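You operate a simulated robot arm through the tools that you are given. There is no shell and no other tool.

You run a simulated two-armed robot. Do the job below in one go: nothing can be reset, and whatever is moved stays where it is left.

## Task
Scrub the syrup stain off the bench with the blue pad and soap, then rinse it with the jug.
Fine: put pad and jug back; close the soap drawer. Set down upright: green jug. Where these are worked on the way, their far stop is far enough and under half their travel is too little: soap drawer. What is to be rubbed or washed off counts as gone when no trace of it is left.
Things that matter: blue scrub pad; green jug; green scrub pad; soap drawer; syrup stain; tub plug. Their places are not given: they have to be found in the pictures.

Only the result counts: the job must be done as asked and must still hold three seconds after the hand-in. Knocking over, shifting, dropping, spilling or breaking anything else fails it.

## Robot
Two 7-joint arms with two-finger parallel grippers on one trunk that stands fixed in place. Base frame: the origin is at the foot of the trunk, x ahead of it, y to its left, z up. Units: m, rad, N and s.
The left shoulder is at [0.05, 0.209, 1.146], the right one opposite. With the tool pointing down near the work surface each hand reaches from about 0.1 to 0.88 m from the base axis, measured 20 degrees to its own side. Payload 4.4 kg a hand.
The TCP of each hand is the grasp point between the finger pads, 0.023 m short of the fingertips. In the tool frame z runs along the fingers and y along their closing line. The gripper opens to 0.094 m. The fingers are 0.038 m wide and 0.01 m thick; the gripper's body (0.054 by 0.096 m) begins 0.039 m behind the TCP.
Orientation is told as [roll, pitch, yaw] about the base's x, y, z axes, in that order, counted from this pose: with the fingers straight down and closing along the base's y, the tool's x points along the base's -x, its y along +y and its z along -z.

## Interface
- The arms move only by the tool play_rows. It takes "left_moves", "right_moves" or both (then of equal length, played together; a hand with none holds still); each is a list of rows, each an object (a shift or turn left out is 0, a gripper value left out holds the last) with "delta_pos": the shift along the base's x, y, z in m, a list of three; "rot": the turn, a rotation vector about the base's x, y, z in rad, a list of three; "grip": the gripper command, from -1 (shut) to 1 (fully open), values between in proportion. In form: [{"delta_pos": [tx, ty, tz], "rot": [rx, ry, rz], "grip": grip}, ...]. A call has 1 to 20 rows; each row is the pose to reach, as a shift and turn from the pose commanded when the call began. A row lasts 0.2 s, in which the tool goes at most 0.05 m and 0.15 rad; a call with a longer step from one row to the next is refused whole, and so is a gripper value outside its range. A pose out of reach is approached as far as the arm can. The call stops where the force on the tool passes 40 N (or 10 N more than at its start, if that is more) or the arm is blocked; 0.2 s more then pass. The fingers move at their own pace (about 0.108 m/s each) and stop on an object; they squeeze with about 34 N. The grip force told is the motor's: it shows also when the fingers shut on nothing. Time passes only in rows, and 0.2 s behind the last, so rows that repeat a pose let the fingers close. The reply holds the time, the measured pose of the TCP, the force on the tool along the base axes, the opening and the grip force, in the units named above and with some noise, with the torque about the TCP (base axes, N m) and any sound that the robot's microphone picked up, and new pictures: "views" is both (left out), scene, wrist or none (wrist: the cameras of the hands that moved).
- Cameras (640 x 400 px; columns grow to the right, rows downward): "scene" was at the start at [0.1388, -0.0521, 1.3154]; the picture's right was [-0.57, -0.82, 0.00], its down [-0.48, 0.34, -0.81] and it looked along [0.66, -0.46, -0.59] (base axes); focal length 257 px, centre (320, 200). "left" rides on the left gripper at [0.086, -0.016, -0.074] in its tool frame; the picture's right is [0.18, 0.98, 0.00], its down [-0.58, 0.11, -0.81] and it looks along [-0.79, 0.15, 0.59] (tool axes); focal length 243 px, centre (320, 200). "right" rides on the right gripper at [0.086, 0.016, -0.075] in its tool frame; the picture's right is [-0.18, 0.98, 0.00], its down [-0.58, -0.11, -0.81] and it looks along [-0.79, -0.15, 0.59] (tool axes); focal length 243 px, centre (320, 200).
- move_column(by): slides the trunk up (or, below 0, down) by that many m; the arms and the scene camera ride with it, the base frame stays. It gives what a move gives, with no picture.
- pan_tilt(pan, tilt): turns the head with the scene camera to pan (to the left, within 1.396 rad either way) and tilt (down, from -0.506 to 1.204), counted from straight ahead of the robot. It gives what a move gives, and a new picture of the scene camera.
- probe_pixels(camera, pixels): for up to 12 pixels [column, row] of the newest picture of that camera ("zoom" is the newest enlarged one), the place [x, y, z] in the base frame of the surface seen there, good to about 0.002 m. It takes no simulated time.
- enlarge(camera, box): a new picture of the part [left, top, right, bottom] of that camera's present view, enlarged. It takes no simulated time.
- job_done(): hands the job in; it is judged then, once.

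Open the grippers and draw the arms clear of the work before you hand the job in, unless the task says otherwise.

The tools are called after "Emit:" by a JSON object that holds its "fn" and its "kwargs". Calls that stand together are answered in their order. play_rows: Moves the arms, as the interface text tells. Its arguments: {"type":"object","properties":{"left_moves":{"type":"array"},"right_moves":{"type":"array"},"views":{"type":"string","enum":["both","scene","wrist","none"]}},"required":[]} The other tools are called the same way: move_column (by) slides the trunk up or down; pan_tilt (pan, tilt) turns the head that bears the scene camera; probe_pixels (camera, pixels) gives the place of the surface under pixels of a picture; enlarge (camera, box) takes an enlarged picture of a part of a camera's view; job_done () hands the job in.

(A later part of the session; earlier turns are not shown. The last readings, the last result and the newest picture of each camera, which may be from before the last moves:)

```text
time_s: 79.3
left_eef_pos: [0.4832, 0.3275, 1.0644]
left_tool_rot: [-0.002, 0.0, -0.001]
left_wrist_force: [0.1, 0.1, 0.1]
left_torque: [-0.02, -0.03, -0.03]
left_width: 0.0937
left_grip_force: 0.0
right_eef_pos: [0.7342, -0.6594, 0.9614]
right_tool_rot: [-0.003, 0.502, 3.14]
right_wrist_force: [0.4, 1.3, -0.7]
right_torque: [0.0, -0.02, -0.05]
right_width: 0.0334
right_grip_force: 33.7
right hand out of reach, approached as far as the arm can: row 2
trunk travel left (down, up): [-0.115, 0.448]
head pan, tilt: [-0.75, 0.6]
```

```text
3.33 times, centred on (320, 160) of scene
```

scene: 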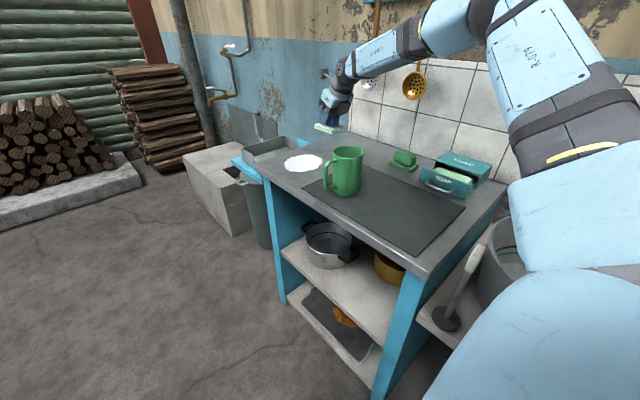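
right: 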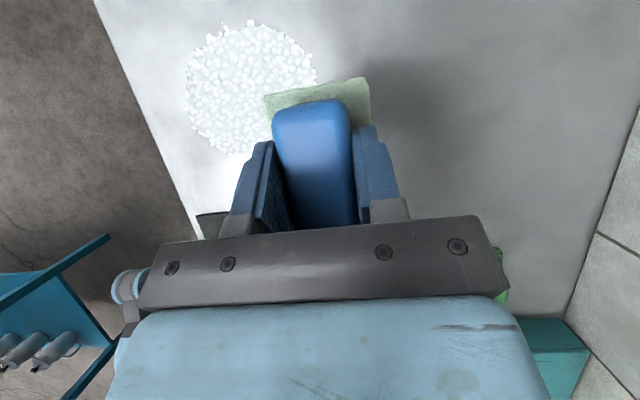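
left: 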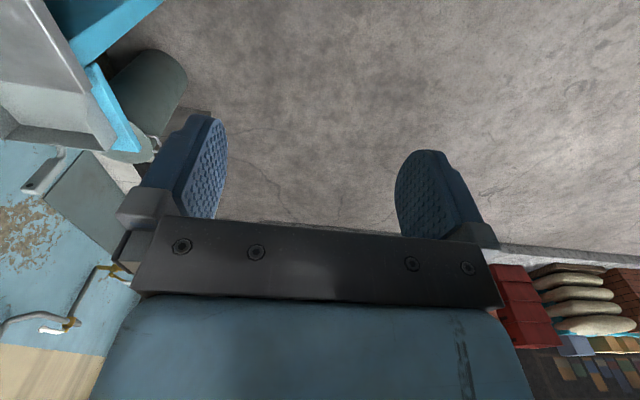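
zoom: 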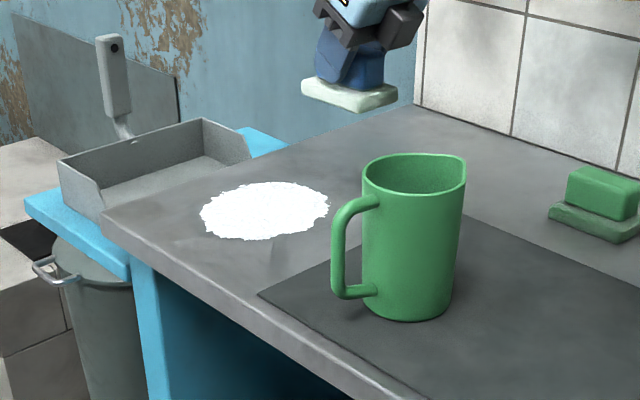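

The foam covers everything and the pad is intact. I return the pad to its original spot (TCP 0.6455,-0.8145).

Emit:
{"fn": "play_rows", "kwargs": {"right_moves": [{"delta_pos": [-0.02, -0.03, -0.005]}, {"delta_pos": [-0.04, -0.065, -0.015]}, {"delta_pos": [-0.06, -0.1, -0.03]}, {"delta_pos": [-0.08, -0.135, -0.045]}, {"delta_pos": [-0.0885, -0.155, -0.06]}, {"delta_pos": [-0.0885, -0.155, -0.085]}, {"delta_pos": [-0.0885, -0.155, -0.1]}]}}

```text
time_s: 80.9
left_eef_pos: [0.4856, 0.3283, 1.0643]
left_tool_rot: [0.0, -0.002, 0.0]
left_wrist_force: [-0.5, -0.3, -0.1]
left_torque: [-0.01, 0.0, -0.02]
left_width: 0.0941
left_grip_force: 0.1
right_eef_pos: [0.6441, -0.818, 0.8603]
right_tool_rot: [-0.002, 0.505, 3.14]
right_wrist_force: [1.2, 0.5, -0.6]
right_torque: [0.01, -0.05, 0.0]
right_width: 0.0332
right_grip_force: 34.4
trunk travel left (down, up): [-0.115, 0.448]
head pan, tilt: [-0.75, 0.6]
```

scene: 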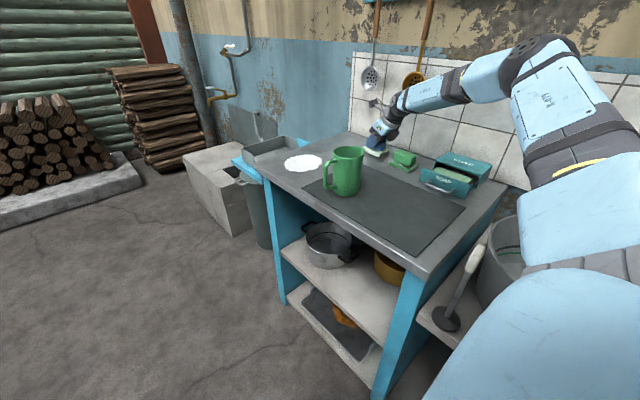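
right: 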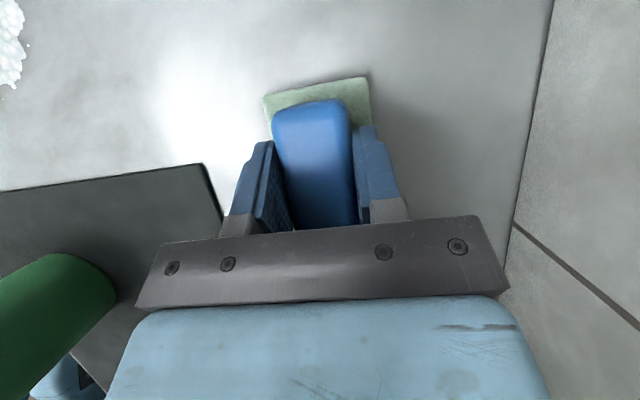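

Close to target; I correct by +3 mm in y, lower to contact, open and lift away.

Emit:
{"fn": "play_rows", "kwargs": {"right_moves": [{"delta_pos": [0.001, 0.003, -0.008]}, {"delta_pos": [0.001, 0.003, -0.012]}, {"delta_pos": [0.001, 0.003, -0.0145]}, {"delta_pos": [0.001, 0.003, -0.0145], "grip": -0.2}, {"delta_pos": [0.001, 0.003, -0.0145], "grip": 0.0}, {"delta_pos": [0.001, 0.003, -0.0145], "grip": 0.0}, {"delta_pos": [0.001, 0.003, 0.01]}, {"delta_pos": [0.001, 0.003, 0.05]}, {"delta_pos": [0.001, 0.02, 0.08]}, {"delta_pos": [0.001, 0.05, 0.1]}, {"delta_pos": [0.001, 0.08, 0.12]}]}}

Emit:
{"fn": "enlarge", "kwargs": {"camera": "scene", "box": [270, 100, 510, 250]}}

```text
time_s: 83.3
left_eef_pos: [0.4841, 0.3287, 1.0633]
left_tool_rot: [-0.002, 0.0, -0.001]
left_wrist_force: [0.5, 0.5, 0.1]
left_torque: [-0.02, 0.02, -0.01]
left_width: 0.0942
left_grip_force: 0.1
right_eef_pos: [0.646, -0.7359, 0.9817]
right_tool_rot: [0.0, 0.502, 3.141]
right_wrist_force: [0.0, 0.0, 0.1]
right_torque: [0.0, -0.01, -0.01]
right_width: 0.0471
right_grip_force: 0.0
trunk travel left (down, up): [-0.115, 0.448]
head pan, tilt: [-0.75, 0.6]
```

scene: 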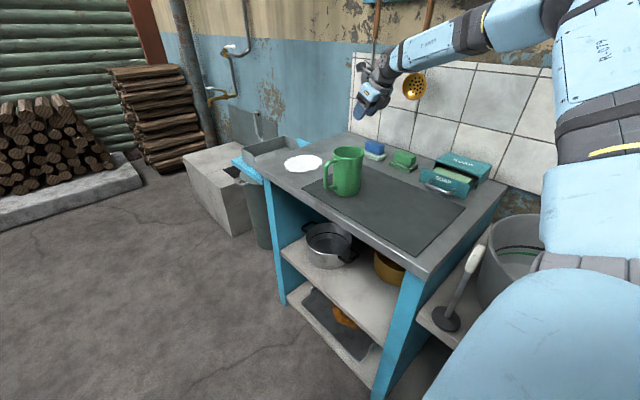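
right: 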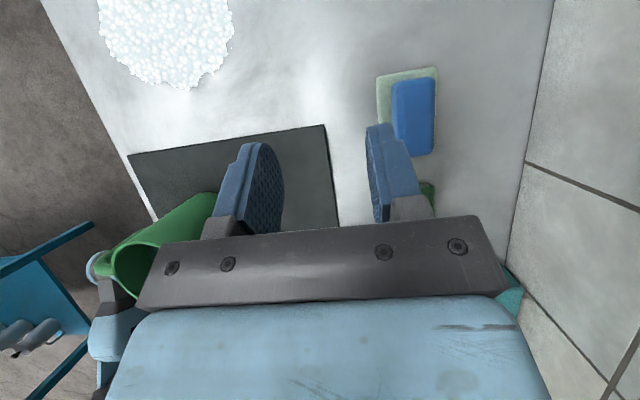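

```text
2.67 times, centred on (390, 175) of scene
```

zoom: 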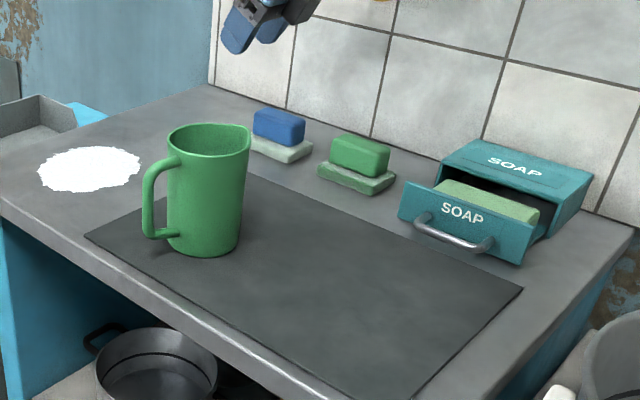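

Pad is back in place with its soaped base. Now the jug: I plan a horizontal grasp of its handle from the +y side. First I lift, clear over to the front of the bench and level the hand, then yaw to -π/2.

Emit:
{"fn": "play_rows", "kwargs": {"right_moves": [{"delta_pos": [0, 0.03, 0.03]}, {"delta_pos": [0, 0.06, 0.06], "rot": [0, 0.12, 0]}, {"delta_pos": [0, 0.09, 0.09], "rot": [0, 0.25, 0]}, {"delta_pos": [-0.01, 0.13, 0.11], "rot": [0, 0.38, 0]}, {"delta_pos": [-0.03, 0.17, 0.12], "rot": [0, 0.5, 0]}, {"delta_pos": [-0.05, 0.21, 0.12], "rot": [0, 0.5, 0]}, {"delta_pos": [-0.07, 0.25, 0.12], "rot": [0, 0.5, 0]}, {"delta_pos": [-0.09, 0.29, 0.12], "rot": [0, 0.5, 0]}, {"delta_pos": [-0.1, 0.33, 0.12], "rot": [0, 0.5, 0]}, {"delta_pos": [-0.1, 0.37, 0.12], "rot": [0, 0.5, 0]}], "views": "none"}}

Emit:
{"fn": "play_rows", "kwargs": {"right_moves": [{"rot": [0, 0, 0.14]}, {"rot": [0, 0, 0.28]}, {"rot": [0, 0, 0.42]}, {"rot": [0, 0, 0.56]}, {"rot": [0, 0, 0.7]}, {"rot": [0, 0, 0.84]}, {"rot": [0, 0, 0.98]}, {"rot": [0, 0, 1.12]}, {"rot": [0, 0, 1.26]}, {"rot": [0, 0, 1.4]}, {"rot": [0, 0, 1.54]}, {"rot": [0, 0, 1.571]}]}}

Emit:
{"fn": "enlarge", "kwargs": {"camera": "scene", "box": [280, 120, 420, 220]}}

```text
time_s: 85.5
left_eef_pos: [0.4852, 0.3277, 1.0635]
left_tool_rot: [-0.001, 0.0, 0.0]
left_wrist_force: [0.5, -0.3, 0.2]
left_torque: [-0.02, 0.0, -0.01]
left_width: 0.0938
left_grip_force: 0.0
right_eef_pos: [0.546, -0.3644, 1.0996]
right_tool_rot: [-0.001, 0.003, 3.139]
right_wrist_force: [-0.6, 0.1, -0.2]
right_torque: [0.02, 0.0, 0.01]
right_width: 0.0468
right_grip_force: 0.1
trunk travel left (down, up): [-0.115, 0.448]
head pan, tilt: [-0.75, 0.6]
```

```text
time_s: 88.1
left_eef_pos: [0.484, 0.3284, 1.0638]
left_tool_rot: [0.0, 0.002, 0.0]
left_wrist_force: [0.1, -0.2, -0.4]
left_torque: [-0.02, 0.0, 0.02]
left_width: 0.094
left_grip_force: 0.0
right_eef_pos: [0.5452, -0.3656, 1.1008]
right_tool_rot: [0.001, 0.004, -1.57]
right_wrist_force: [0.5, -0.1, 0.6]
right_torque: [-0.03, -0.01, 0.02]
right_width: 0.0472
right_grip_force: 0.1
trunk travel left (down, up): [-0.115, 0.448]
head pan, tilt: [-0.75, 0.6]
```

scene: 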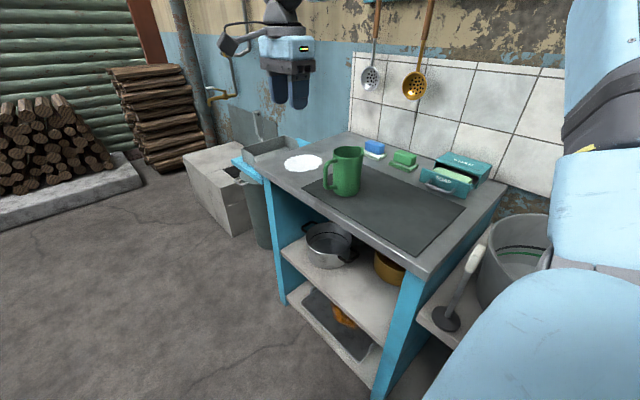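
right: 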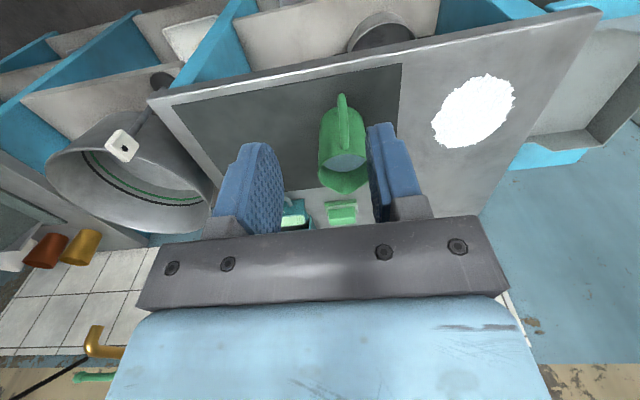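

```text
4.00 times, centred on (350, 170) of scene
```

zoom: 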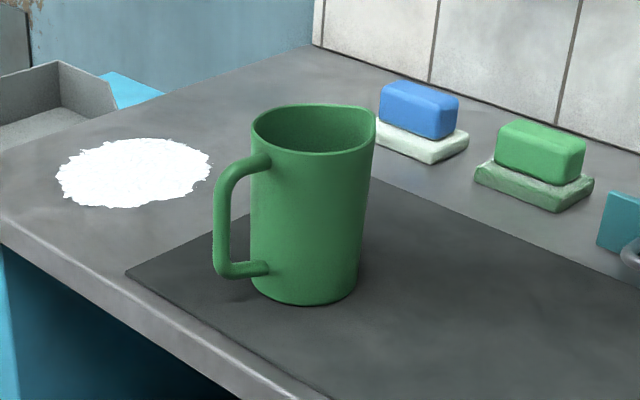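

The wrist camera sees the jug from above the handle side: handle at (343,110), spout at (345,185). I probe jug geometry from both views.

Emit:
{"fn": "enlarge", "kwargs": {"camera": "right", "box": [280, 70, 420, 220]}}

Emit:
{"fn": "probe_pixels", "kwargs": {"camera": "right", "pixels": [[341, 97], [343, 110], [345, 140], [345, 150], [321, 160], [366, 155], [345, 190], [322, 175], [348, 100], [336, 105], [440, 120], [345, 165]]}}

Emit:
{"fn": "probe_pixels", "kwargs": {"camera": "zoom", "pixels": [[225, 175], [222, 220], [220, 262], [245, 165], [262, 158], [240, 270], [265, 268], [232, 215], [215, 225], [300, 150], [372, 110], [310, 300]]}}

```text
2.67 times, centred on (350, 145) of right
```

zoom: 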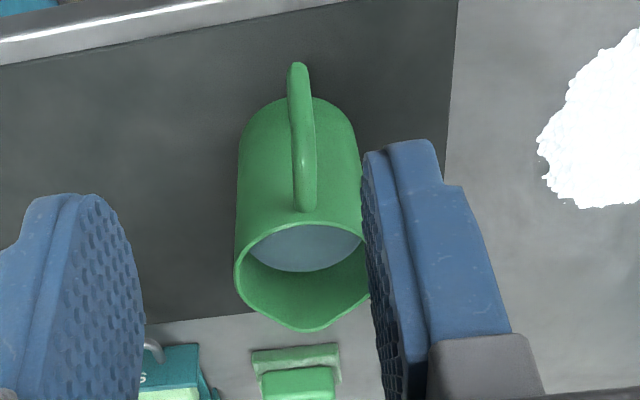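

```text
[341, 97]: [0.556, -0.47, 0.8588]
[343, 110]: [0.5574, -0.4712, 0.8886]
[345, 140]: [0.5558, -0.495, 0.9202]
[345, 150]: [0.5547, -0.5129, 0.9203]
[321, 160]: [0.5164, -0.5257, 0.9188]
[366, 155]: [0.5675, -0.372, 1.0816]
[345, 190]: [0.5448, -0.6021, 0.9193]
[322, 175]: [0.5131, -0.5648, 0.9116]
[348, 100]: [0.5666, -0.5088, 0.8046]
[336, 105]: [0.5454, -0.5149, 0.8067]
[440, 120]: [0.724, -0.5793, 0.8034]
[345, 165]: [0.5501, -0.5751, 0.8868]
```

```text
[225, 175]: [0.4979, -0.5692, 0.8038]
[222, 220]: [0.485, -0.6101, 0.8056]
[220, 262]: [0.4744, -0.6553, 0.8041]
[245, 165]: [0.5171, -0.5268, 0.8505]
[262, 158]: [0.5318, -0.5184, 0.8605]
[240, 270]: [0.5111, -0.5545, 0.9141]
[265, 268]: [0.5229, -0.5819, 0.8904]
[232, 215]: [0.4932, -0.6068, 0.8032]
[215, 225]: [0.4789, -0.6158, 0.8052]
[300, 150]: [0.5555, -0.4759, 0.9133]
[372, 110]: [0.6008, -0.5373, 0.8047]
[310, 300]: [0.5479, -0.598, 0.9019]
```

Handle bar is at about (0.557,-0.477), z 0.85–0.91, spout toward -y. I rotate the hand about x by -π/2 so the fingers point horizontally to -y, staying in front of the bench.

Emit:
{"fn": "play_rows", "kwargs": {"right_moves": [{"delta_pos": [0, 0.01, 0], "rot": [-0.14, 0, 0]}, {"delta_pos": [0, 0.02, 0], "rot": [-0.28, 0, 0]}, {"delta_pos": [0, 0.03, 0], "rot": [-0.42, 0, 0]}, {"delta_pos": [0, 0.03, 0], "rot": [-0.56, 0, 0]}, {"delta_pos": [0, 0.03, 0], "rot": [-0.7, 0, 0]}, {"delta_pos": [0, 0.03, 0], "rot": [-0.84, 0, 0]}, {"delta_pos": [0, 0.03, 0], "rot": [-0.98, 0, 0]}, {"delta_pos": [0, 0.03, 0], "rot": [-1.12, 0, 0]}, {"delta_pos": [0, 0.03, 0], "rot": [-1.26, 0, 0]}, {"delta_pos": [0, 0.03, 0], "rot": [-1.4, 0, 0]}, {"delta_pos": [0, 0.03, 0], "rot": [-1.54, 0, 0]}, {"delta_pos": [0, 0.03, 0], "rot": [-1.571, 0, 0]}, {"delta_pos": [0, 0.03, 0], "rot": [-1.571, 0, 0]}]}}

```text
time_s: 90.9
left_eef_pos: [0.4845, 0.3275, 1.065]
left_tool_rot: [0.0, 0.0, 0.0]
left_wrist_force: [0.9, -0.1, -0.1]
left_torque: [0.02, 0.03, 0.01]
left_width: 0.0939
left_grip_force: 0.0
right_eef_pos: [0.5475, -0.5081, 1.1024]
right_tool_rot: [0.237, -1.564, -1.805]
right_wrist_force: [-0.9, -0.3, 0.1]
right_torque: [0.01, 0.04, -0.02]
right_width: 0.0471
right_grip_force: 0.0
right hand out of reach, approached as far as the arm can: row 7, 8, 9, 10, 11, 12, 13
trunk travel left (down, up): [-0.115, 0.448]
head pan, tilt: [-0.75, 0.6]
```

scene: 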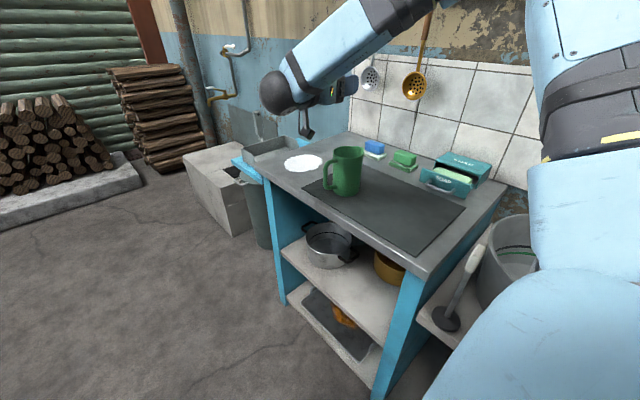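
right: 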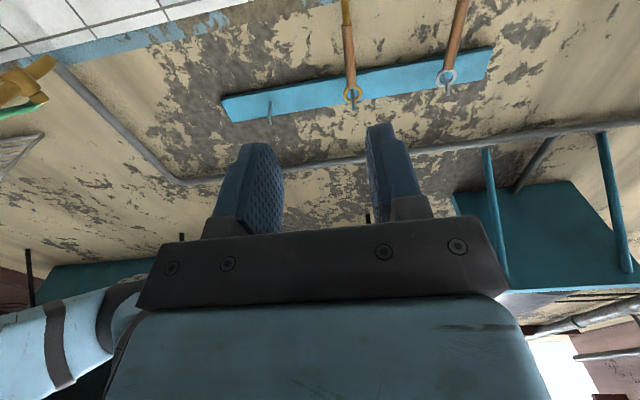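

The hand reached the horizontal orientation but could not come closer to the robot (y=-0.508). I raise the trunk so the arm is less folded, then retry reaching the pre-grasp pose in front of the handle.

Emit:
{"fn": "move_column", "kwargs": {"by": 0.25}}

Emit:
{"fn": "play_rows", "kwargs": {"right_moves": [{"delta_pos": [0, 0.0, 0.0]}, {"delta_pos": [0, 0.0, 0.0]}], "views": "scene"}}

```text
time_s: 93.5
left_eef_pos: [0.484, 0.3287, 1.3131]
left_tool_rot: [0.001, -0.001, 0.0]
left_wrist_force: [-0.5, 0.5, -1.3]
left_torque: [0.02, -0.02, -0.01]
left_width: 0.0943
left_grip_force: 0.0
right_eef_pos: [0.5465, -0.5082, 1.3515]
right_tool_rot: [0.162, -1.564, -1.729]
right_wrist_force: [-0.4, -0.9, 0.0]
right_torque: [0.05, 0.01, 0.01]
right_width: 0.047
right_grip_force: 0.0
trunk travel left (down, up): [-0.365, 0.198]
head pan, tilt: [-0.75, 0.6]
```

```text
time_s: 94.1
left_eef_pos: [0.4839, 0.3268, 1.3138]
left_tool_rot: [0.0, 0.0, 0.0]
left_wrist_force: [0.6, 0.7, 0.3]
left_torque: [0.0, 0.0, 0.0]
left_width: 0.0941
left_grip_force: 0.0
right_eef_pos: [0.5481, -0.5081, 1.3527]
right_tool_rot: [0.182, -1.564, -1.749]
right_wrist_force: [-0.4, -0.3, -0.6]
right_torque: [-0.04, -0.02, -0.01]
right_width: 0.0471
right_grip_force: 0.0
trunk travel left (down, up): [-0.365, 0.198]
head pan, tilt: [-0.75, 0.6]
```

scene: 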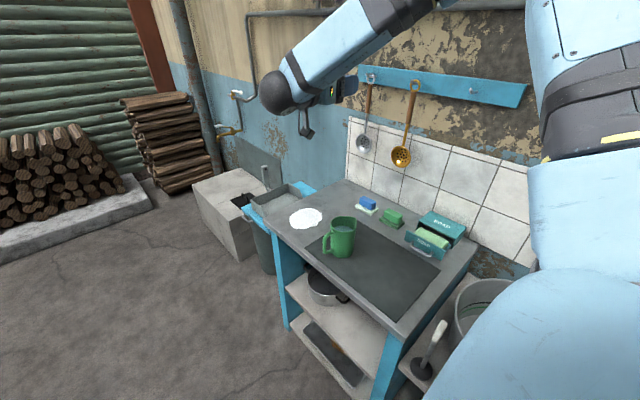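

I lower the hand to z≈1.05 (still above the jug), then back off toward +y.

Emit:
{"fn": "play_rows", "kwargs": {"right_moves": [{"delta_pos": [0, 0.0, -0.05]}, {"delta_pos": [0, 0.0, -0.1]}, {"delta_pos": [0, 0.0, -0.15]}, {"delta_pos": [0, 0.0, -0.2]}, {"delta_pos": [0, 0.0, -0.25]}, {"delta_pos": [0, 0.0, -0.29]}, {"delta_pos": [0, 0.03, -0.29]}, {"delta_pos": [0, 0.06, -0.29]}, {"delta_pos": [0, 0.09, -0.29]}, {"delta_pos": [0, 0.12, -0.29]}]}}

```text
time_s: 96.3
left_eef_pos: [0.4853, 0.328, 1.3139]
left_tool_rot: [0.0, 0.0, -0.001]
left_wrist_force: [1.5, 0.6, 0.1]
left_torque: [-0.02, 0.0, 0.01]
left_width: 0.0942
left_grip_force: 0.1
right_eef_pos: [0.5406, -0.5052, 1.0794]
right_tool_rot: [0.109, -1.559, -1.672]
right_wrist_force: [0.0, -0.1, -1.7]
right_torque: [-0.02, -0.01, 0.01]
right_width: 0.047
right_grip_force: 0.1
right hand out of reach, approached as far as the arm can: row 6, 7, 8, 9, 10
trunk travel left (down, up): [-0.365, 0.198]
head pan, tilt: [-0.75, 0.6]
```

scene: 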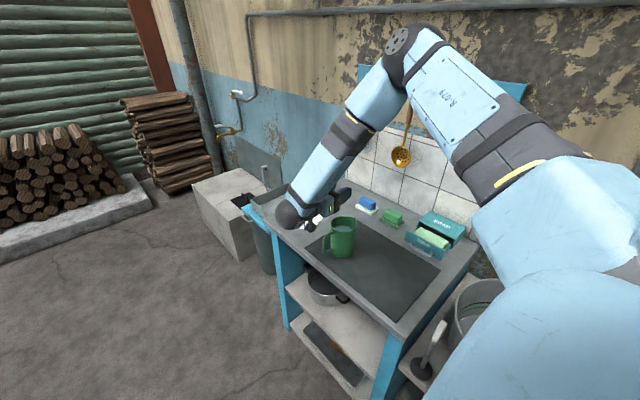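
right: 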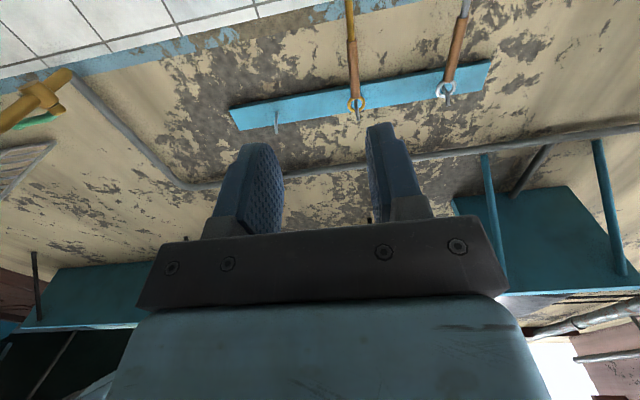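

The wrist bend limits approach along -y. A better grasp: hand pointing roughly +x and tilted ~35° down, fingers closing along y around the vertical handle bar; pouring is then a roll about x. I turn the hand (yaw +1.4) while backing to (0.42,-0.45,1.1).

Emit:
{"fn": "play_rows", "kwargs": {"right_moves": [{"delta_pos": [-0.01, 0, 0.03], "rot": [0, 0, 0.14]}, {"delta_pos": [-0.02, 0, 0.05], "rot": [0, 0, 0.28]}, {"delta_pos": [-0.03, 0, 0.05], "rot": [0, 0, 0.42]}, {"delta_pos": [-0.04, 0, 0.05], "rot": [0, 0, 0.56]}, {"delta_pos": [-0.05, 0.01, 0.05], "rot": [0, 0, 0.7]}, {"delta_pos": [-0.06, 0.02, 0.05], "rot": [0, 0, 0.84]}, {"delta_pos": [-0.08, 0.03, 0.05], "rot": [0, 0, 0.98]}, {"delta_pos": [-0.1, 0.03, 0.05], "rot": [0, 0, 1.12]}, {"delta_pos": [-0.12, 0.03, 0.05], "rot": [0, 0, 1.26]}, {"delta_pos": [-0.12, 0.03, 0.05], "rot": [0, 0, 1.4]}], "views": "none"}}

Emit:
{"fn": "play_rows", "kwargs": {"right_moves": [{"rot": [0, 0.12, 0]}, {"rot": [0, 0.24, 0]}, {"rot": [0, 0.36, 0]}, {"rot": [0, 0.48, 0]}, {"rot": [0, 0.61, 0]}, {"rot": [0, 0.61, 0]}]}}

```text
time_s: 98.5
left_eef_pos: [0.4852, 0.3291, 1.314]
left_tool_rot: [0.001, -0.001, 0.0]
left_wrist_force: [0.8, 0.0, 0.0]
left_torque: [0.0, -0.03, -0.01]
left_width: 0.0939
left_grip_force: 0.2
right_eef_pos: [0.4413, -0.4638, 1.1325]
right_tool_rot: [-0.056, -1.521, -0.676]
right_wrist_force: [-0.2, -0.3, -0.4]
right_torque: [-0.02, 0.02, 0.01]
right_width: 0.0471
right_grip_force: 0.0
right hand out of reach, approached as far as the arm can: row 7, 8, 9, 10
trunk travel left (down, up): [-0.365, 0.198]
head pan, tilt: [-0.75, 0.6]
```

```text
time_s: 99.9
left_eef_pos: [0.4845, 0.3276, 1.314]
left_tool_rot: [-0.001, 0.002, 0.001]
left_wrist_force: [0.3, 0.2, 0.7]
left_torque: [0.01, 0.04, -0.01]
left_width: 0.094
left_grip_force: 0.2
right_eef_pos: [0.4444, -0.4639, 1.1312]
right_tool_rot: [-0.689, -0.921, -0.052]
right_wrist_force: [0.1, -0.2, 0.3]
right_torque: [-0.01, 0.02, -0.01]
right_width: 0.047
right_grip_force: 0.0
trunk travel left (down, up): [-0.365, 0.198]
head pan, tilt: [-0.75, 0.6]
```

scene: 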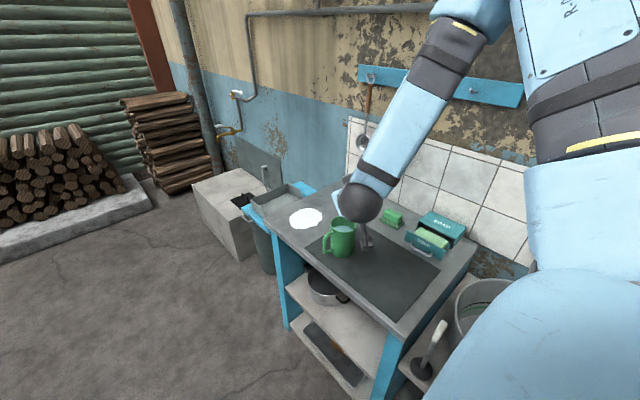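
right: 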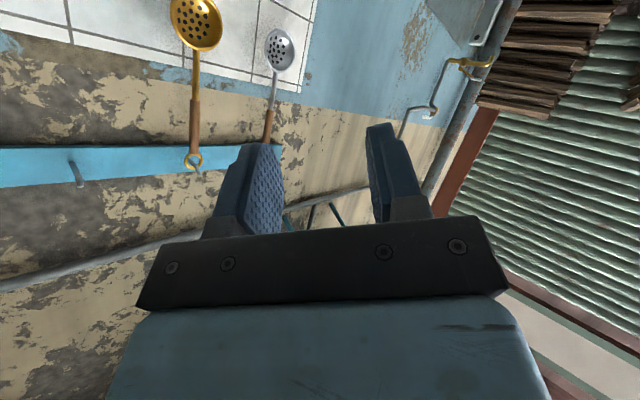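

The orientation fell short due to wrist limits, so I choose a milder target: fingers azimuth −20°, 40° below horizontal, closing line horizontal. I apply the computed corrective rotation.

Emit:
{"fn": "play_rows", "kwargs": {"right_moves": [{"rot": [0.107, -0.01, 0.061]}, {"rot": [0.213, -0.02, 0.122]}, {"rot": [0.32, -0.03, 0.184]}, {"rot": [0.427, -0.04, 0.245]}, {"rot": [0.427, -0.04, 0.245]}]}}

```text
time_s: 101.1
left_eef_pos: [0.4842, 0.3286, 1.313]
left_tool_rot: [-0.002, 0.002, 0.001]
left_wrist_force: [0.5, -0.4, 1.2]
left_torque: [-0.02, -0.01, -0.04]
left_width: 0.0943
left_grip_force: 0.1
right_eef_pos: [0.4445, -0.4637, 1.1323]
right_tool_rot: [0.0, -0.87, -0.349]
right_wrist_force: [0.4, 0.4, -0.6]
right_torque: [-0.04, 0.0, 0.02]
right_width: 0.047
right_grip_force: 0.0
trunk travel left (down, up): [-0.365, 0.198]
head pan, tilt: [-0.75, 0.6]
```

scene: 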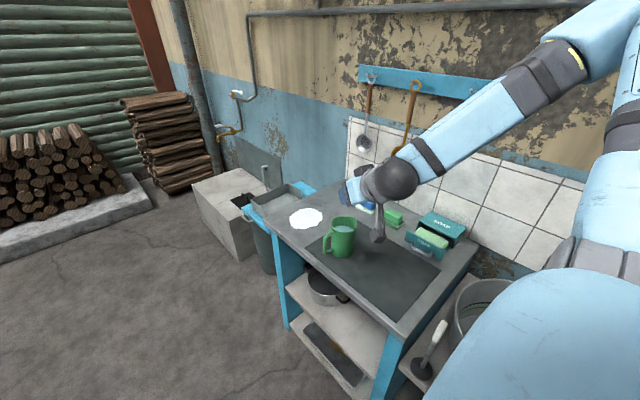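
right: 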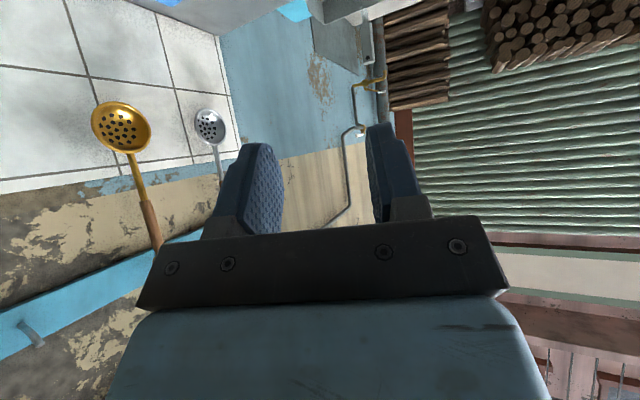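

The pre-grasp orientation is exact. Before grasping, I rehearse the pouring motion empty-handed: move over to above the foam and roll +1.65 rad about x, to see whether it's reachable.

Emit:
{"fn": "play_rows", "kwargs": {"right_moves": [{"delta_pos": [0.045, -0.005, 0]}, {"delta_pos": [0.09, -0.01, 0]}, {"delta_pos": [0.135, -0.015, -0.01]}, {"delta_pos": [0.18, -0.02, -0.02]}, {"delta_pos": [0.225, -0.025, -0.03]}, {"delta_pos": [0.27, -0.03, -0.04]}, {"delta_pos": [0.31, -0.04, -0.05]}, {"delta_pos": [0.31, -0.04, -0.05], "rot": [0.14, 0, 0]}, {"delta_pos": [0.31, -0.04, -0.05], "rot": [0.28, 0, 0]}, {"delta_pos": [0.31, -0.04, -0.05], "rot": [0.42, 0, 0]}, {"delta_pos": [0.31, -0.04, -0.05], "rot": [0.56, 0, 0]}, {"delta_pos": [0.31, -0.04, -0.05], "rot": [0.7, 0, 0]}, {"delta_pos": [0.31, -0.04, -0.05], "rot": [0.84, 0, 0]}, {"delta_pos": [0.31, -0.04, -0.05], "rot": [0.98, 0, 0]}, {"delta_pos": [0.31, -0.04, -0.05], "rot": [1.12, 0, 0]}, {"delta_pos": [0.31, -0.04, -0.05], "rot": [1.26, 0, 0]}, {"delta_pos": [0.31, -0.04, -0.05], "rot": [1.4, 0, 0]}, {"delta_pos": [0.31, -0.04, -0.05], "rot": [1.54, 0, 0]}, {"delta_pos": [0.31, -0.04, -0.05], "rot": [1.65, 0, 0]}, {"delta_pos": [0.31, -0.04, -0.05], "rot": [1.65, 0, 0]}], "views": "scene"}}

```text
time_s: 105.3
left_eef_pos: [0.4834, 0.3272, 1.3144]
left_tool_rot: [0.0, 0.001, 0.0]
left_wrist_force: [0.1, 0.9, -0.4]
left_torque: [-0.04, -0.02, 0.0]
left_width: 0.0938
left_grip_force: 0.0
right_eef_pos: [0.7524, -0.5049, 1.0831]
right_tool_rot: [1.353, 0.283, -0.889]
right_wrist_force: [-0.5, -0.7, -0.2]
right_torque: [0.01, 0.05, 0.01]
right_width: 0.0471
right_grip_force: 0.1
trunk travel left (down, up): [-0.365, 0.198]
head pan, tilt: [-0.75, 0.6]
```

scene: 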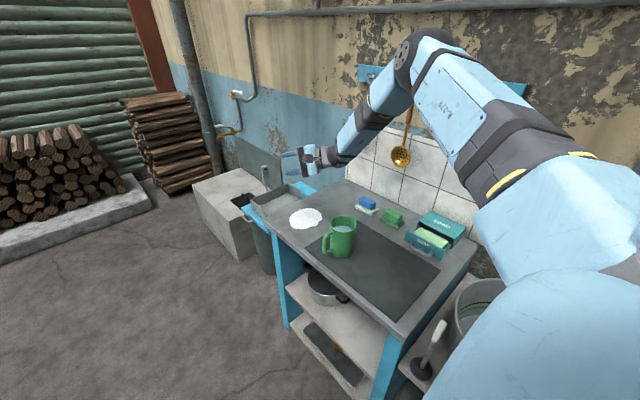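

The pouring roll is fully reachable. I reverse it and come back to a pre-grasp pose behind the handle at about (0.507,-0.46,0.93), narrowing the gripper.

Emit:
{"fn": "play_rows", "kwargs": {"right_moves": [{"rot": [-0.15, 0, 0], "grip": -0.36}, {"rot": [-0.3, 0, 0]}, {"rot": [-0.45, 0, 0]}, {"rot": [-0.6, 0, 0]}, {"rot": [-0.75, 0, 0]}, {"rot": [-0.9, 0, 0]}, {"rot": [-1.05, 0, 0]}, {"rot": [-1.2, 0, 0]}, {"rot": [-1.35, 0, 0]}, {"rot": [-1.5, 0, 0]}, {"rot": [-1.65, 0, 0]}, {"delta_pos": [-0.045, 0.01, 0], "rot": [-1.65, 0, 0]}, {"delta_pos": [-0.09, 0.02, 0], "rot": [-1.65, 0, 0]}, {"delta_pos": [-0.135, 0.03, 0], "rot": [-1.65, 0, 0]}, {"delta_pos": [-0.18, 0.044, 0], "rot": [-1.65, 0, 0]}, {"delta_pos": [-0.225, 0.044, 0], "rot": [-1.65, 0, 0]}, {"delta_pos": [-0.255, 0.044, -0.03], "rot": [-1.65, 0, 0]}, {"delta_pos": [-0.255, 0.044, -0.07], "rot": [-1.65, 0, 0]}, {"delta_pos": [-0.255, 0.044, -0.11], "rot": [-1.65, 0, 0]}]}}

Emit:
{"fn": "enlarge", "kwargs": {"camera": "scene", "box": [290, 180, 410, 280]}}

```text
time_s: 109.3
left_eef_pos: [0.4862, 0.3305, 1.3133]
left_tool_rot: [-0.003, 0.001, 0.0]
left_wrist_force: [0.7, -0.1, -1.1]
left_torque: [-0.05, 0.0, 0.01]
left_width: 0.0938
left_grip_force: 0.0
right_eef_pos: [0.5151, -0.4588, 1.0]
right_tool_rot: [-0.006, -0.853, -0.347]
right_wrist_force: [0.1, 1.0, 0.0]
right_torque: [-0.02, 0.0, 0.0]
right_width: 0.03
right_grip_force: 0.0
right hand out of reach, approached as far as the arm can: row 19
trunk travel left (down, up): [-0.365, 0.198]
head pan, tilt: [-0.75, 0.6]
```

scene: 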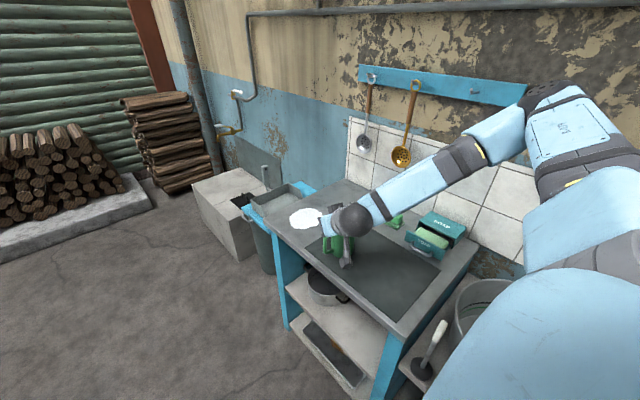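
right: 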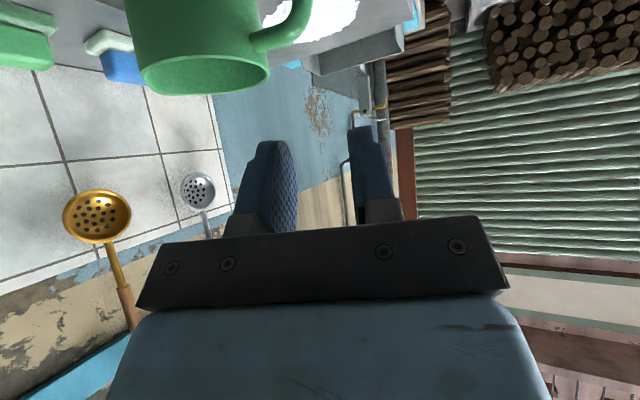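

```text
4.00 times, centred on (350, 230) of scene
```

zoom: 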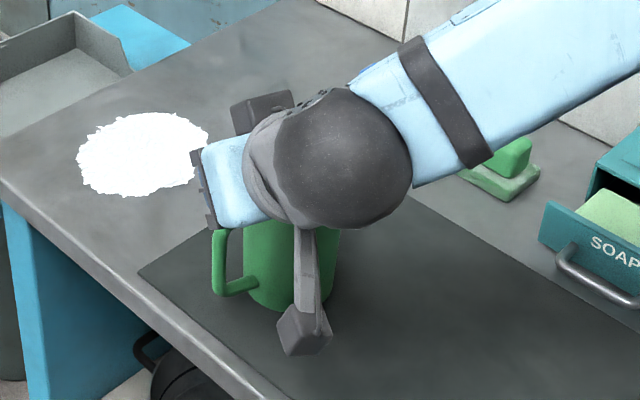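

The hand can't go lower relative to the shoulder at this trunk height (stopped at z≈1.0). I raise the hand and lower the trunk by 0.2 so the same grasp is within the comfortable range.

Emit:
{"fn": "play_rows", "kwargs": {"right_moves": [{"delta_pos": [-0.01, 0, 0.04], "rot": [-0.006, -0.016, 0]}, {"delta_pos": [-0.015, 0, 0.08], "rot": [-0.006, -0.016, 0]}, {"delta_pos": [-0.015, 0, 0.12], "rot": [-0.006, -0.016, 0]}, {"delta_pos": [-0.015, 0, 0.14], "rot": [-0.006, -0.016, 0]}], "views": "none"}}

Emit:
{"fn": "move_column", "kwargs": {"by": -0.2}}

Emit:
{"fn": "pan_tilt", "kwargs": {"pan": -0.75, "tilt": 0.6}}

```text
time_s: 110.3
left_eef_pos: [0.4845, 0.3278, 1.3128]
left_tool_rot: [0.0, 0.001, 0.001]
left_wrist_force: [0.1, -0.6, -0.4]
left_torque: [-0.01, 0.02, 0.01]
left_width: 0.0939
left_grip_force: 0.0
right_eef_pos: [0.4984, -0.4592, 1.1402]
right_tool_rot: [0.0, -0.887, -0.349]
right_wrist_force: [0.0, -0.7, -0.4]
right_torque: [0.0, -0.03, -0.01]
right_width: 0.0303
right_grip_force: 0.1
trunk travel left (down, up): [-0.365, 0.198]
head pan, tilt: [-0.75, 0.6]
```

```text
time_s: 112.5
left_eef_pos: [0.485, 0.3276, 1.1148]
left_tool_rot: [0.001, 0.0, 0.0]
left_wrist_force: [1.1, -0.4, -0.4]
left_torque: [0.0, 0.02, 0.02]
left_width: 0.0938
left_grip_force: 0.1
right_eef_pos: [0.4982, -0.4588, 0.9402]
right_tool_rot: [-0.001, -0.888, -0.352]
right_wrist_force: [0.0, 0.1, -0.1]
right_torque: [0.01, 0.0, 0.0]
right_width: 0.0301
right_grip_force: 0.1
trunk travel left (down, up): [-0.165, 0.398]
head pan, tilt: [-0.75, 0.6]
```

```text
time_s: 113.1
left_eef_pos: [0.4844, 0.328, 1.1139]
left_tool_rot: [-0.001, 0.0, -0.001]
left_wrist_force: [0.9, -0.3, 0.3]
left_torque: [0.03, 0.02, -0.02]
left_width: 0.094
left_grip_force: 0.0
right_eef_pos: [0.4988, -0.4589, 0.9387]
right_tool_rot: [0.001, -0.888, -0.35]
right_wrist_force: [0.1, -0.6, 0.4]
right_torque: [0.0, 0.0, 0.03]
right_width: 0.03
right_grip_force: 0.0
trunk travel left (down, up): [-0.165, 0.398]
head pan, tilt: [-0.75, 0.6]
```

scene: 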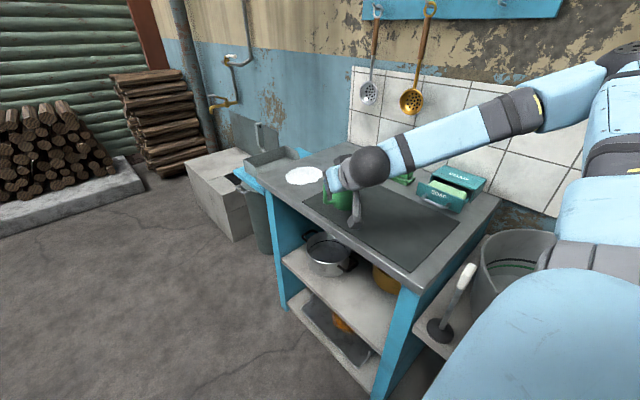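

Now at (0.499,-0.459,0.939). I look with the wrist camera and probe the elbow and the handle before approaching.

Emit:
{"fn": "play_rows", "kwargs": {"right_moves": [{"delta_pos": [0, 0, 0]}]}}

Emit:
{"fn": "probe_pixels", "kwargs": {"camera": "right", "pixels": [[280, 20], [300, 5], [260, 40], [200, 60], [290, 30], [270, 10]]}}

Emit:
{"fn": "probe_pixels", "kwargs": {"camera": "scene", "pixels": [[620, 55], [600, 65], [560, 90], [630, 90], [326, 188], [332, 195], [325, 180], [335, 172]]}}

Emit:
{"fn": "enlarge", "kwargs": {"camera": "scene", "box": [290, 140, 400, 230]}}

```text
time_s: 113.5
left_eef_pos: [0.484, 0.3267, 1.1141]
left_tool_rot: [0.0, 0.0, -0.001]
left_wrist_force: [0.4, -0.2, 0.3]
left_torque: [0.01, -0.02, -0.02]
left_width: 0.0941
left_grip_force: 0.0
right_eef_pos: [0.4986, -0.4587, 0.9401]
right_tool_rot: [0.002, -0.888, -0.351]
right_wrist_force: [0.8, 0.0, -0.3]
right_torque: [0.02, -0.02, -0.03]
right_width: 0.0304
right_grip_force: 0.1
trunk travel left (down, up): [-0.165, 0.398]
head pan, tilt: [-0.75, 0.6]
```

scene: 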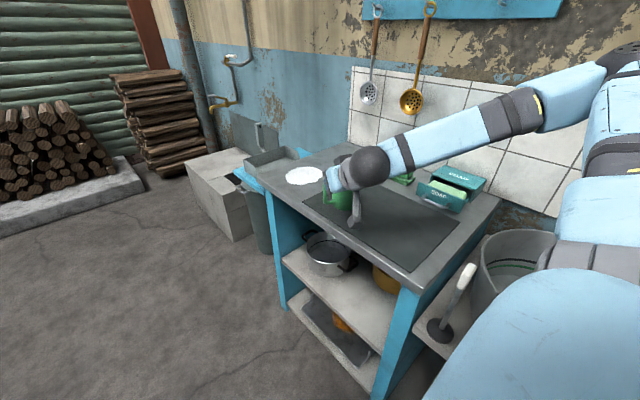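
right: 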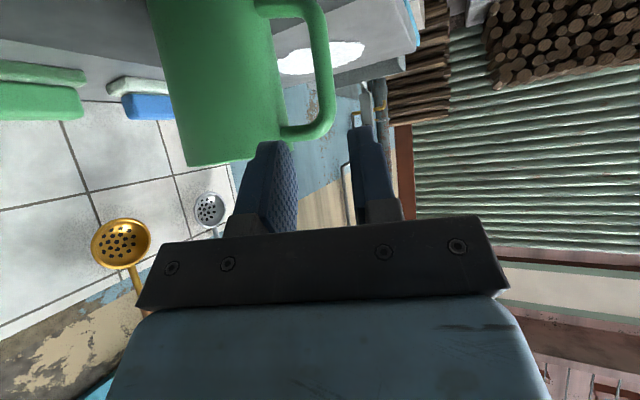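

```text
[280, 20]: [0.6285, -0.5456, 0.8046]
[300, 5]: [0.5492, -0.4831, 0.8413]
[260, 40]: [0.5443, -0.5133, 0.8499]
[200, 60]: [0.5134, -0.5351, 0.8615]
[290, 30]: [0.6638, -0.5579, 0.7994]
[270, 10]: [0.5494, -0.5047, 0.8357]
```

```text
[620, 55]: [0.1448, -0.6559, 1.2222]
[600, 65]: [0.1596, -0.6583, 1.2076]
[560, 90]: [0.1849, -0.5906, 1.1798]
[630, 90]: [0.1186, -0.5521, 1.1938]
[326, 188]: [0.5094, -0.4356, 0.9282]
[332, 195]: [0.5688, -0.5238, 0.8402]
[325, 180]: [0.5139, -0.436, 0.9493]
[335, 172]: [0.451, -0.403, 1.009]
```

```text
4.44 times, centred on (345, 185) of scene
```

zoom: 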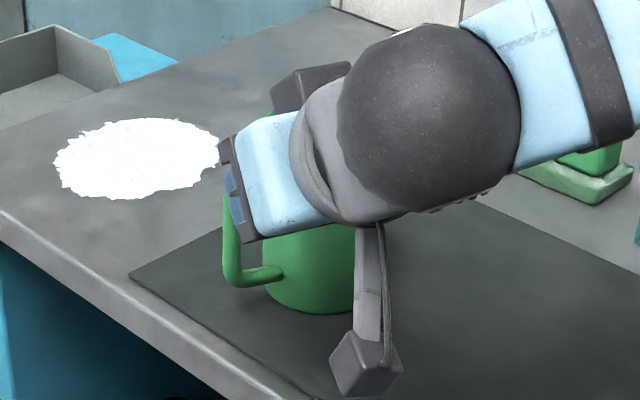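

The wrist view shows the handle loop at (300–335, 5–140). I probe the bar itself for its exact position.

Emit:
{"fn": "probe_pixels", "kwargs": {"camera": "right", "pixels": [[318, 40], [322, 60], [325, 80], [327, 100], [322, 120], [310, 130], [292, 133], [314, 60], [331, 60], [318, 90], [332, 90], [250, 150]]}}

```text
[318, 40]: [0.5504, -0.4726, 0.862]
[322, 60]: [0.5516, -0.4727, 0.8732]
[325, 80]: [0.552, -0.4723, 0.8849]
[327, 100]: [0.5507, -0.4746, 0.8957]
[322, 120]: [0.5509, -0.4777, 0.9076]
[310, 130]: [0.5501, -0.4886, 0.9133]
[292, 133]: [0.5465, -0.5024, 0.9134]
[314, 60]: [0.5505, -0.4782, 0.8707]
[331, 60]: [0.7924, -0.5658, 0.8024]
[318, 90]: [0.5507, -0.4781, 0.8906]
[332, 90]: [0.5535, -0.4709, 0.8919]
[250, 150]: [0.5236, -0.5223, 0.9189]
```

Bar centre ≈(0.557,-0.476). I approach nearly along the finger direction to TCP (0.557,-0.4765,0.881).

Emit:
{"fn": "play_rows", "kwargs": {"right_moves": [{"delta_pos": [0.015, -0.0035, -0.018]}, {"delta_pos": [0.03, -0.008, -0.032]}, {"delta_pos": [0.045, -0.013, -0.046]}, {"delta_pos": [0.0575, -0.0175, -0.058]}, {"delta_pos": [0.0575, -0.0175, -0.058]}]}}

Emit:
{"fn": "enlarge", "kwargs": {"camera": "right", "box": [180, 0, 440, 220]}}

```text
time_s: 114.7
left_eef_pos: [0.4828, 0.3282, 1.1138]
left_tool_rot: [-0.002, 0.001, 0.001]
left_wrist_force: [-0.3, 0.3, -0.3]
left_torque: [0.0, 0.02, 0.02]
left_width: 0.0939
left_grip_force: 0.1
right_eef_pos: [0.5558, -0.4765, 0.8813]
right_tool_rot: [0.002, -0.889, -0.353]
right_wrist_force: [0.0, 0.8, 1.1]
right_torque: [-0.03, 0.03, -0.02]
right_width: 0.0302
right_grip_force: 0.0
trunk travel left (down, up): [-0.165, 0.398]
head pan, tilt: [-0.75, 0.6]
```

scene: 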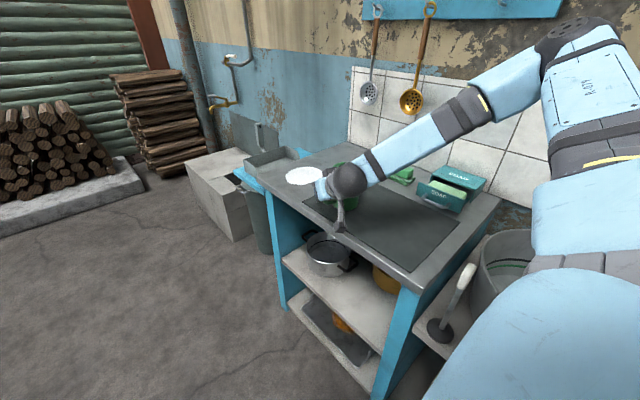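
right: 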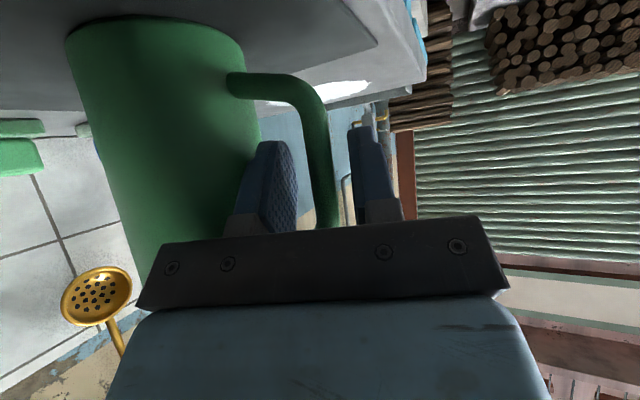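

```text
1.82 times, centred on (310, 110) of right
```

zoom: 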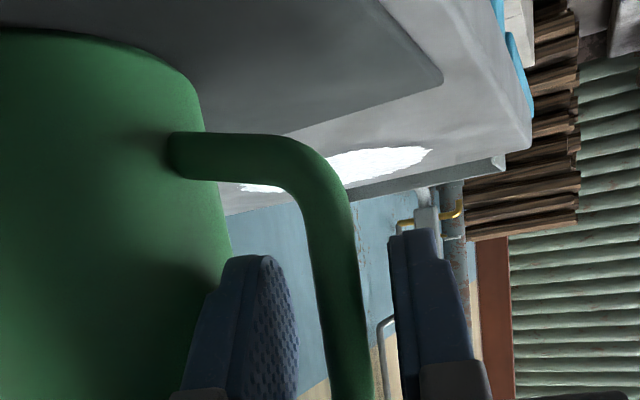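

The handle bar is cleanly between the fingers. I close the grip and lift slightly.

Emit:
{"fn": "play_rows", "kwargs": {"right_moves": [{"grip": -0.5}, {"grip": -0.6}, {"grip": -0.7}, {"grip": -1}, {"grip": -1}, {"grip": -1}, {"delta_pos": [0, 0, 0.01]}, {"delta_pos": [0, 0, 0.025]}, {"delta_pos": [0, 0, 0.04]}, {"delta_pos": [0, 0, 0.04]}]}}

Emit:
{"fn": "enlarge", "kwargs": {"camera": "scene", "box": [280, 130, 420, 230]}}

```text
time_s: 116.9
left_eef_pos: [0.4849, 0.3277, 1.114]
left_tool_rot: [0.0, 0.001, -0.002]
left_wrist_force: [0.2, 1.1, 0.2]
left_torque: [0.01, 0.01, -0.01]
left_width: 0.094
left_grip_force: 0.0
right_eef_pos: [0.5544, -0.4775, 0.9191]
right_tool_rot: [0.002, -0.888, -0.351]
right_wrist_force: [-0.7, 0.6, -3.5]
right_torque: [0.22, -0.04, 0.02]
right_width: 0.0111
right_grip_force: 34.3
trunk travel left (down, up): [-0.165, 0.398]
head pan, tilt: [-0.75, 0.6]
```

scene: 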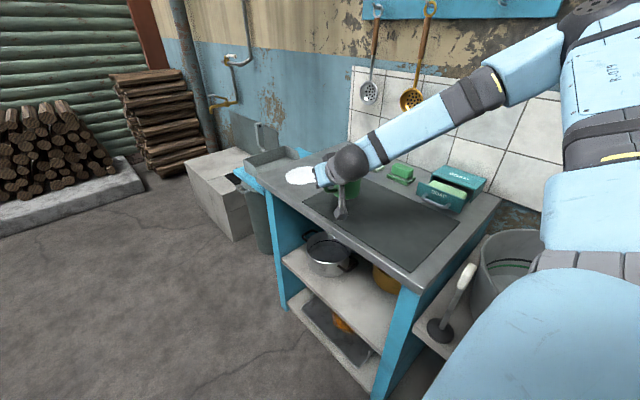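
right: 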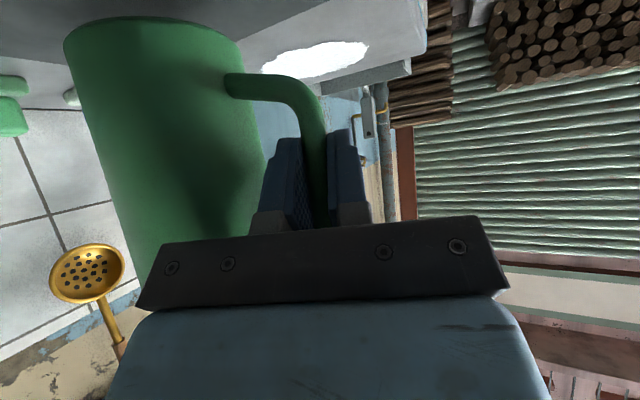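

```text
4.00 times, centred on (350, 180) of scene
```

zoom: 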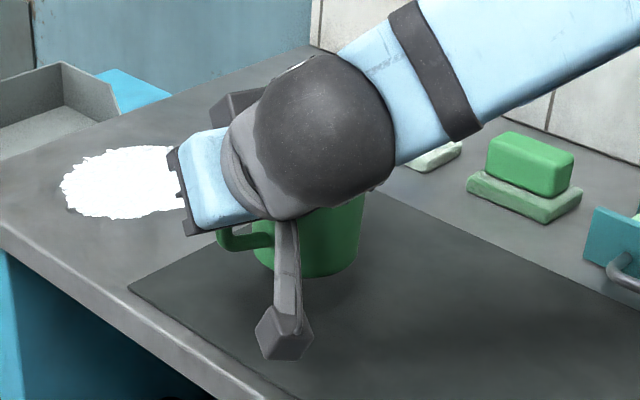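

The jug is held by its handle (about 0.36 kg). I raise it to z≈0.99 and carry it smoothly to the pour position (TCP x≈0.783, y≈-0.43), upright.

Emit:
{"fn": "play_rows", "kwargs": {"right_moves": [{"delta_pos": [0, 0, 0.02]}, {"delta_pos": [0, 0.002, 0.045]}, {"delta_pos": [0.015, 0.006, 0.065]}, {"delta_pos": [0.04, 0.01, 0.071]}, {"delta_pos": [0.07, 0.015, 0.071]}, {"delta_pos": [0.1, 0.02, 0.071]}, {"delta_pos": [0.13, 0.025, 0.071]}, {"delta_pos": [0.16, 0.03, 0.071]}, {"delta_pos": [0.19, 0.036, 0.071]}, {"delta_pos": [0.215, 0.042, 0.071]}, {"delta_pos": [0.228, 0.047, 0.071]}, {"delta_pos": [0.228, 0.047, 0.071]}]}}

Emit:
{"fn": "enlarge", "kwargs": {"camera": "scene", "box": [230, 100, 390, 220]}}

```text
time_s: 119.5
left_eef_pos: [0.4833, 0.3282, 1.1135]
left_tool_rot: [0.0, 0.0, 0.0]
left_wrist_force: [0.2, 0.2, -0.8]
left_torque: [-0.01, 0.01, 0.0]
left_width: 0.094
left_grip_force: 0.1
right_eef_pos: [0.7849, -0.4287, 0.9918]
right_tool_rot: [0.003, -0.889, -0.352]
right_wrist_force: [-0.4, -0.2, -4.1]
right_torque: [0.25, -0.04, -0.02]
right_width: 0.0111
right_grip_force: 34.6
trunk travel left (down, up): [-0.165, 0.398]
head pan, tilt: [-0.75, 0.6]
```

scene: 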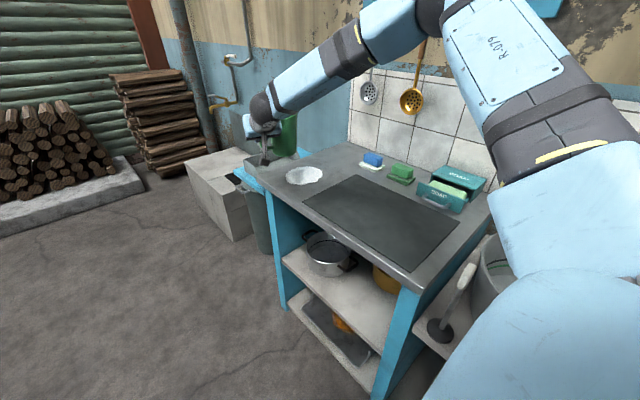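
right: 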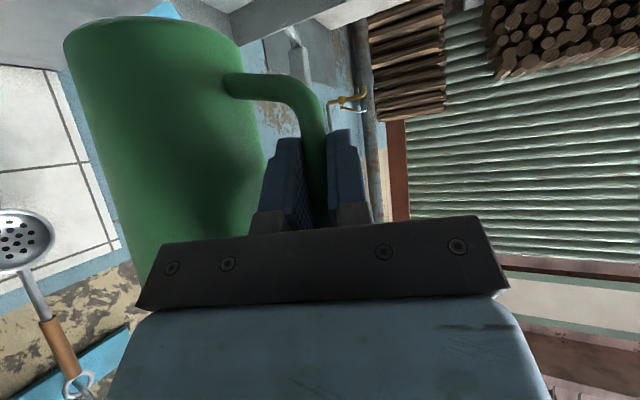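

```text
3.33 times, centred on (310, 160) of scene
```

zoom: 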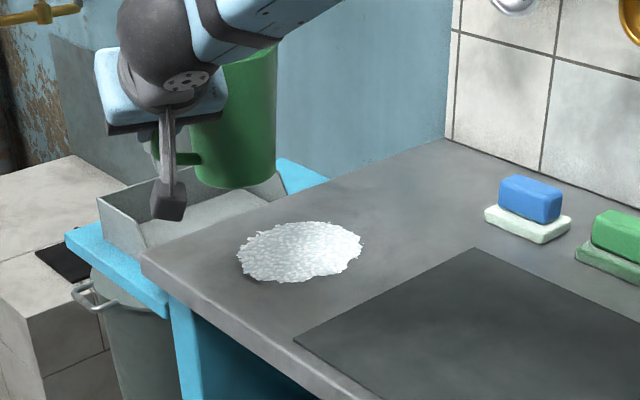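

Jug is held upright above. I probe the foam patch edges for exact aim.

Emit:
{"fn": "probe_pixels", "kwargs": {"camera": "zoom", "pixels": [[300, 252], [240, 255], [360, 245], [305, 224], [295, 280], [250, 275], [350, 228], [255, 240], [345, 262], [192, 186], [262, 186], [230, 188]]}}

```text
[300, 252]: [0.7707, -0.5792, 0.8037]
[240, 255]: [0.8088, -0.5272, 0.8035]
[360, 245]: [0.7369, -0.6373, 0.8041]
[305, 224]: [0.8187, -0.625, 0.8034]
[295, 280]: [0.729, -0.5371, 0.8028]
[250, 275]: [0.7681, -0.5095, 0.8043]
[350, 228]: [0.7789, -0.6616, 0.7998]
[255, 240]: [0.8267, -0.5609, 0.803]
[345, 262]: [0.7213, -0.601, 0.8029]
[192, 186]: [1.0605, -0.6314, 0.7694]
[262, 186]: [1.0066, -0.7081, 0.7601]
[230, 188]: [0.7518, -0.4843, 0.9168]
```

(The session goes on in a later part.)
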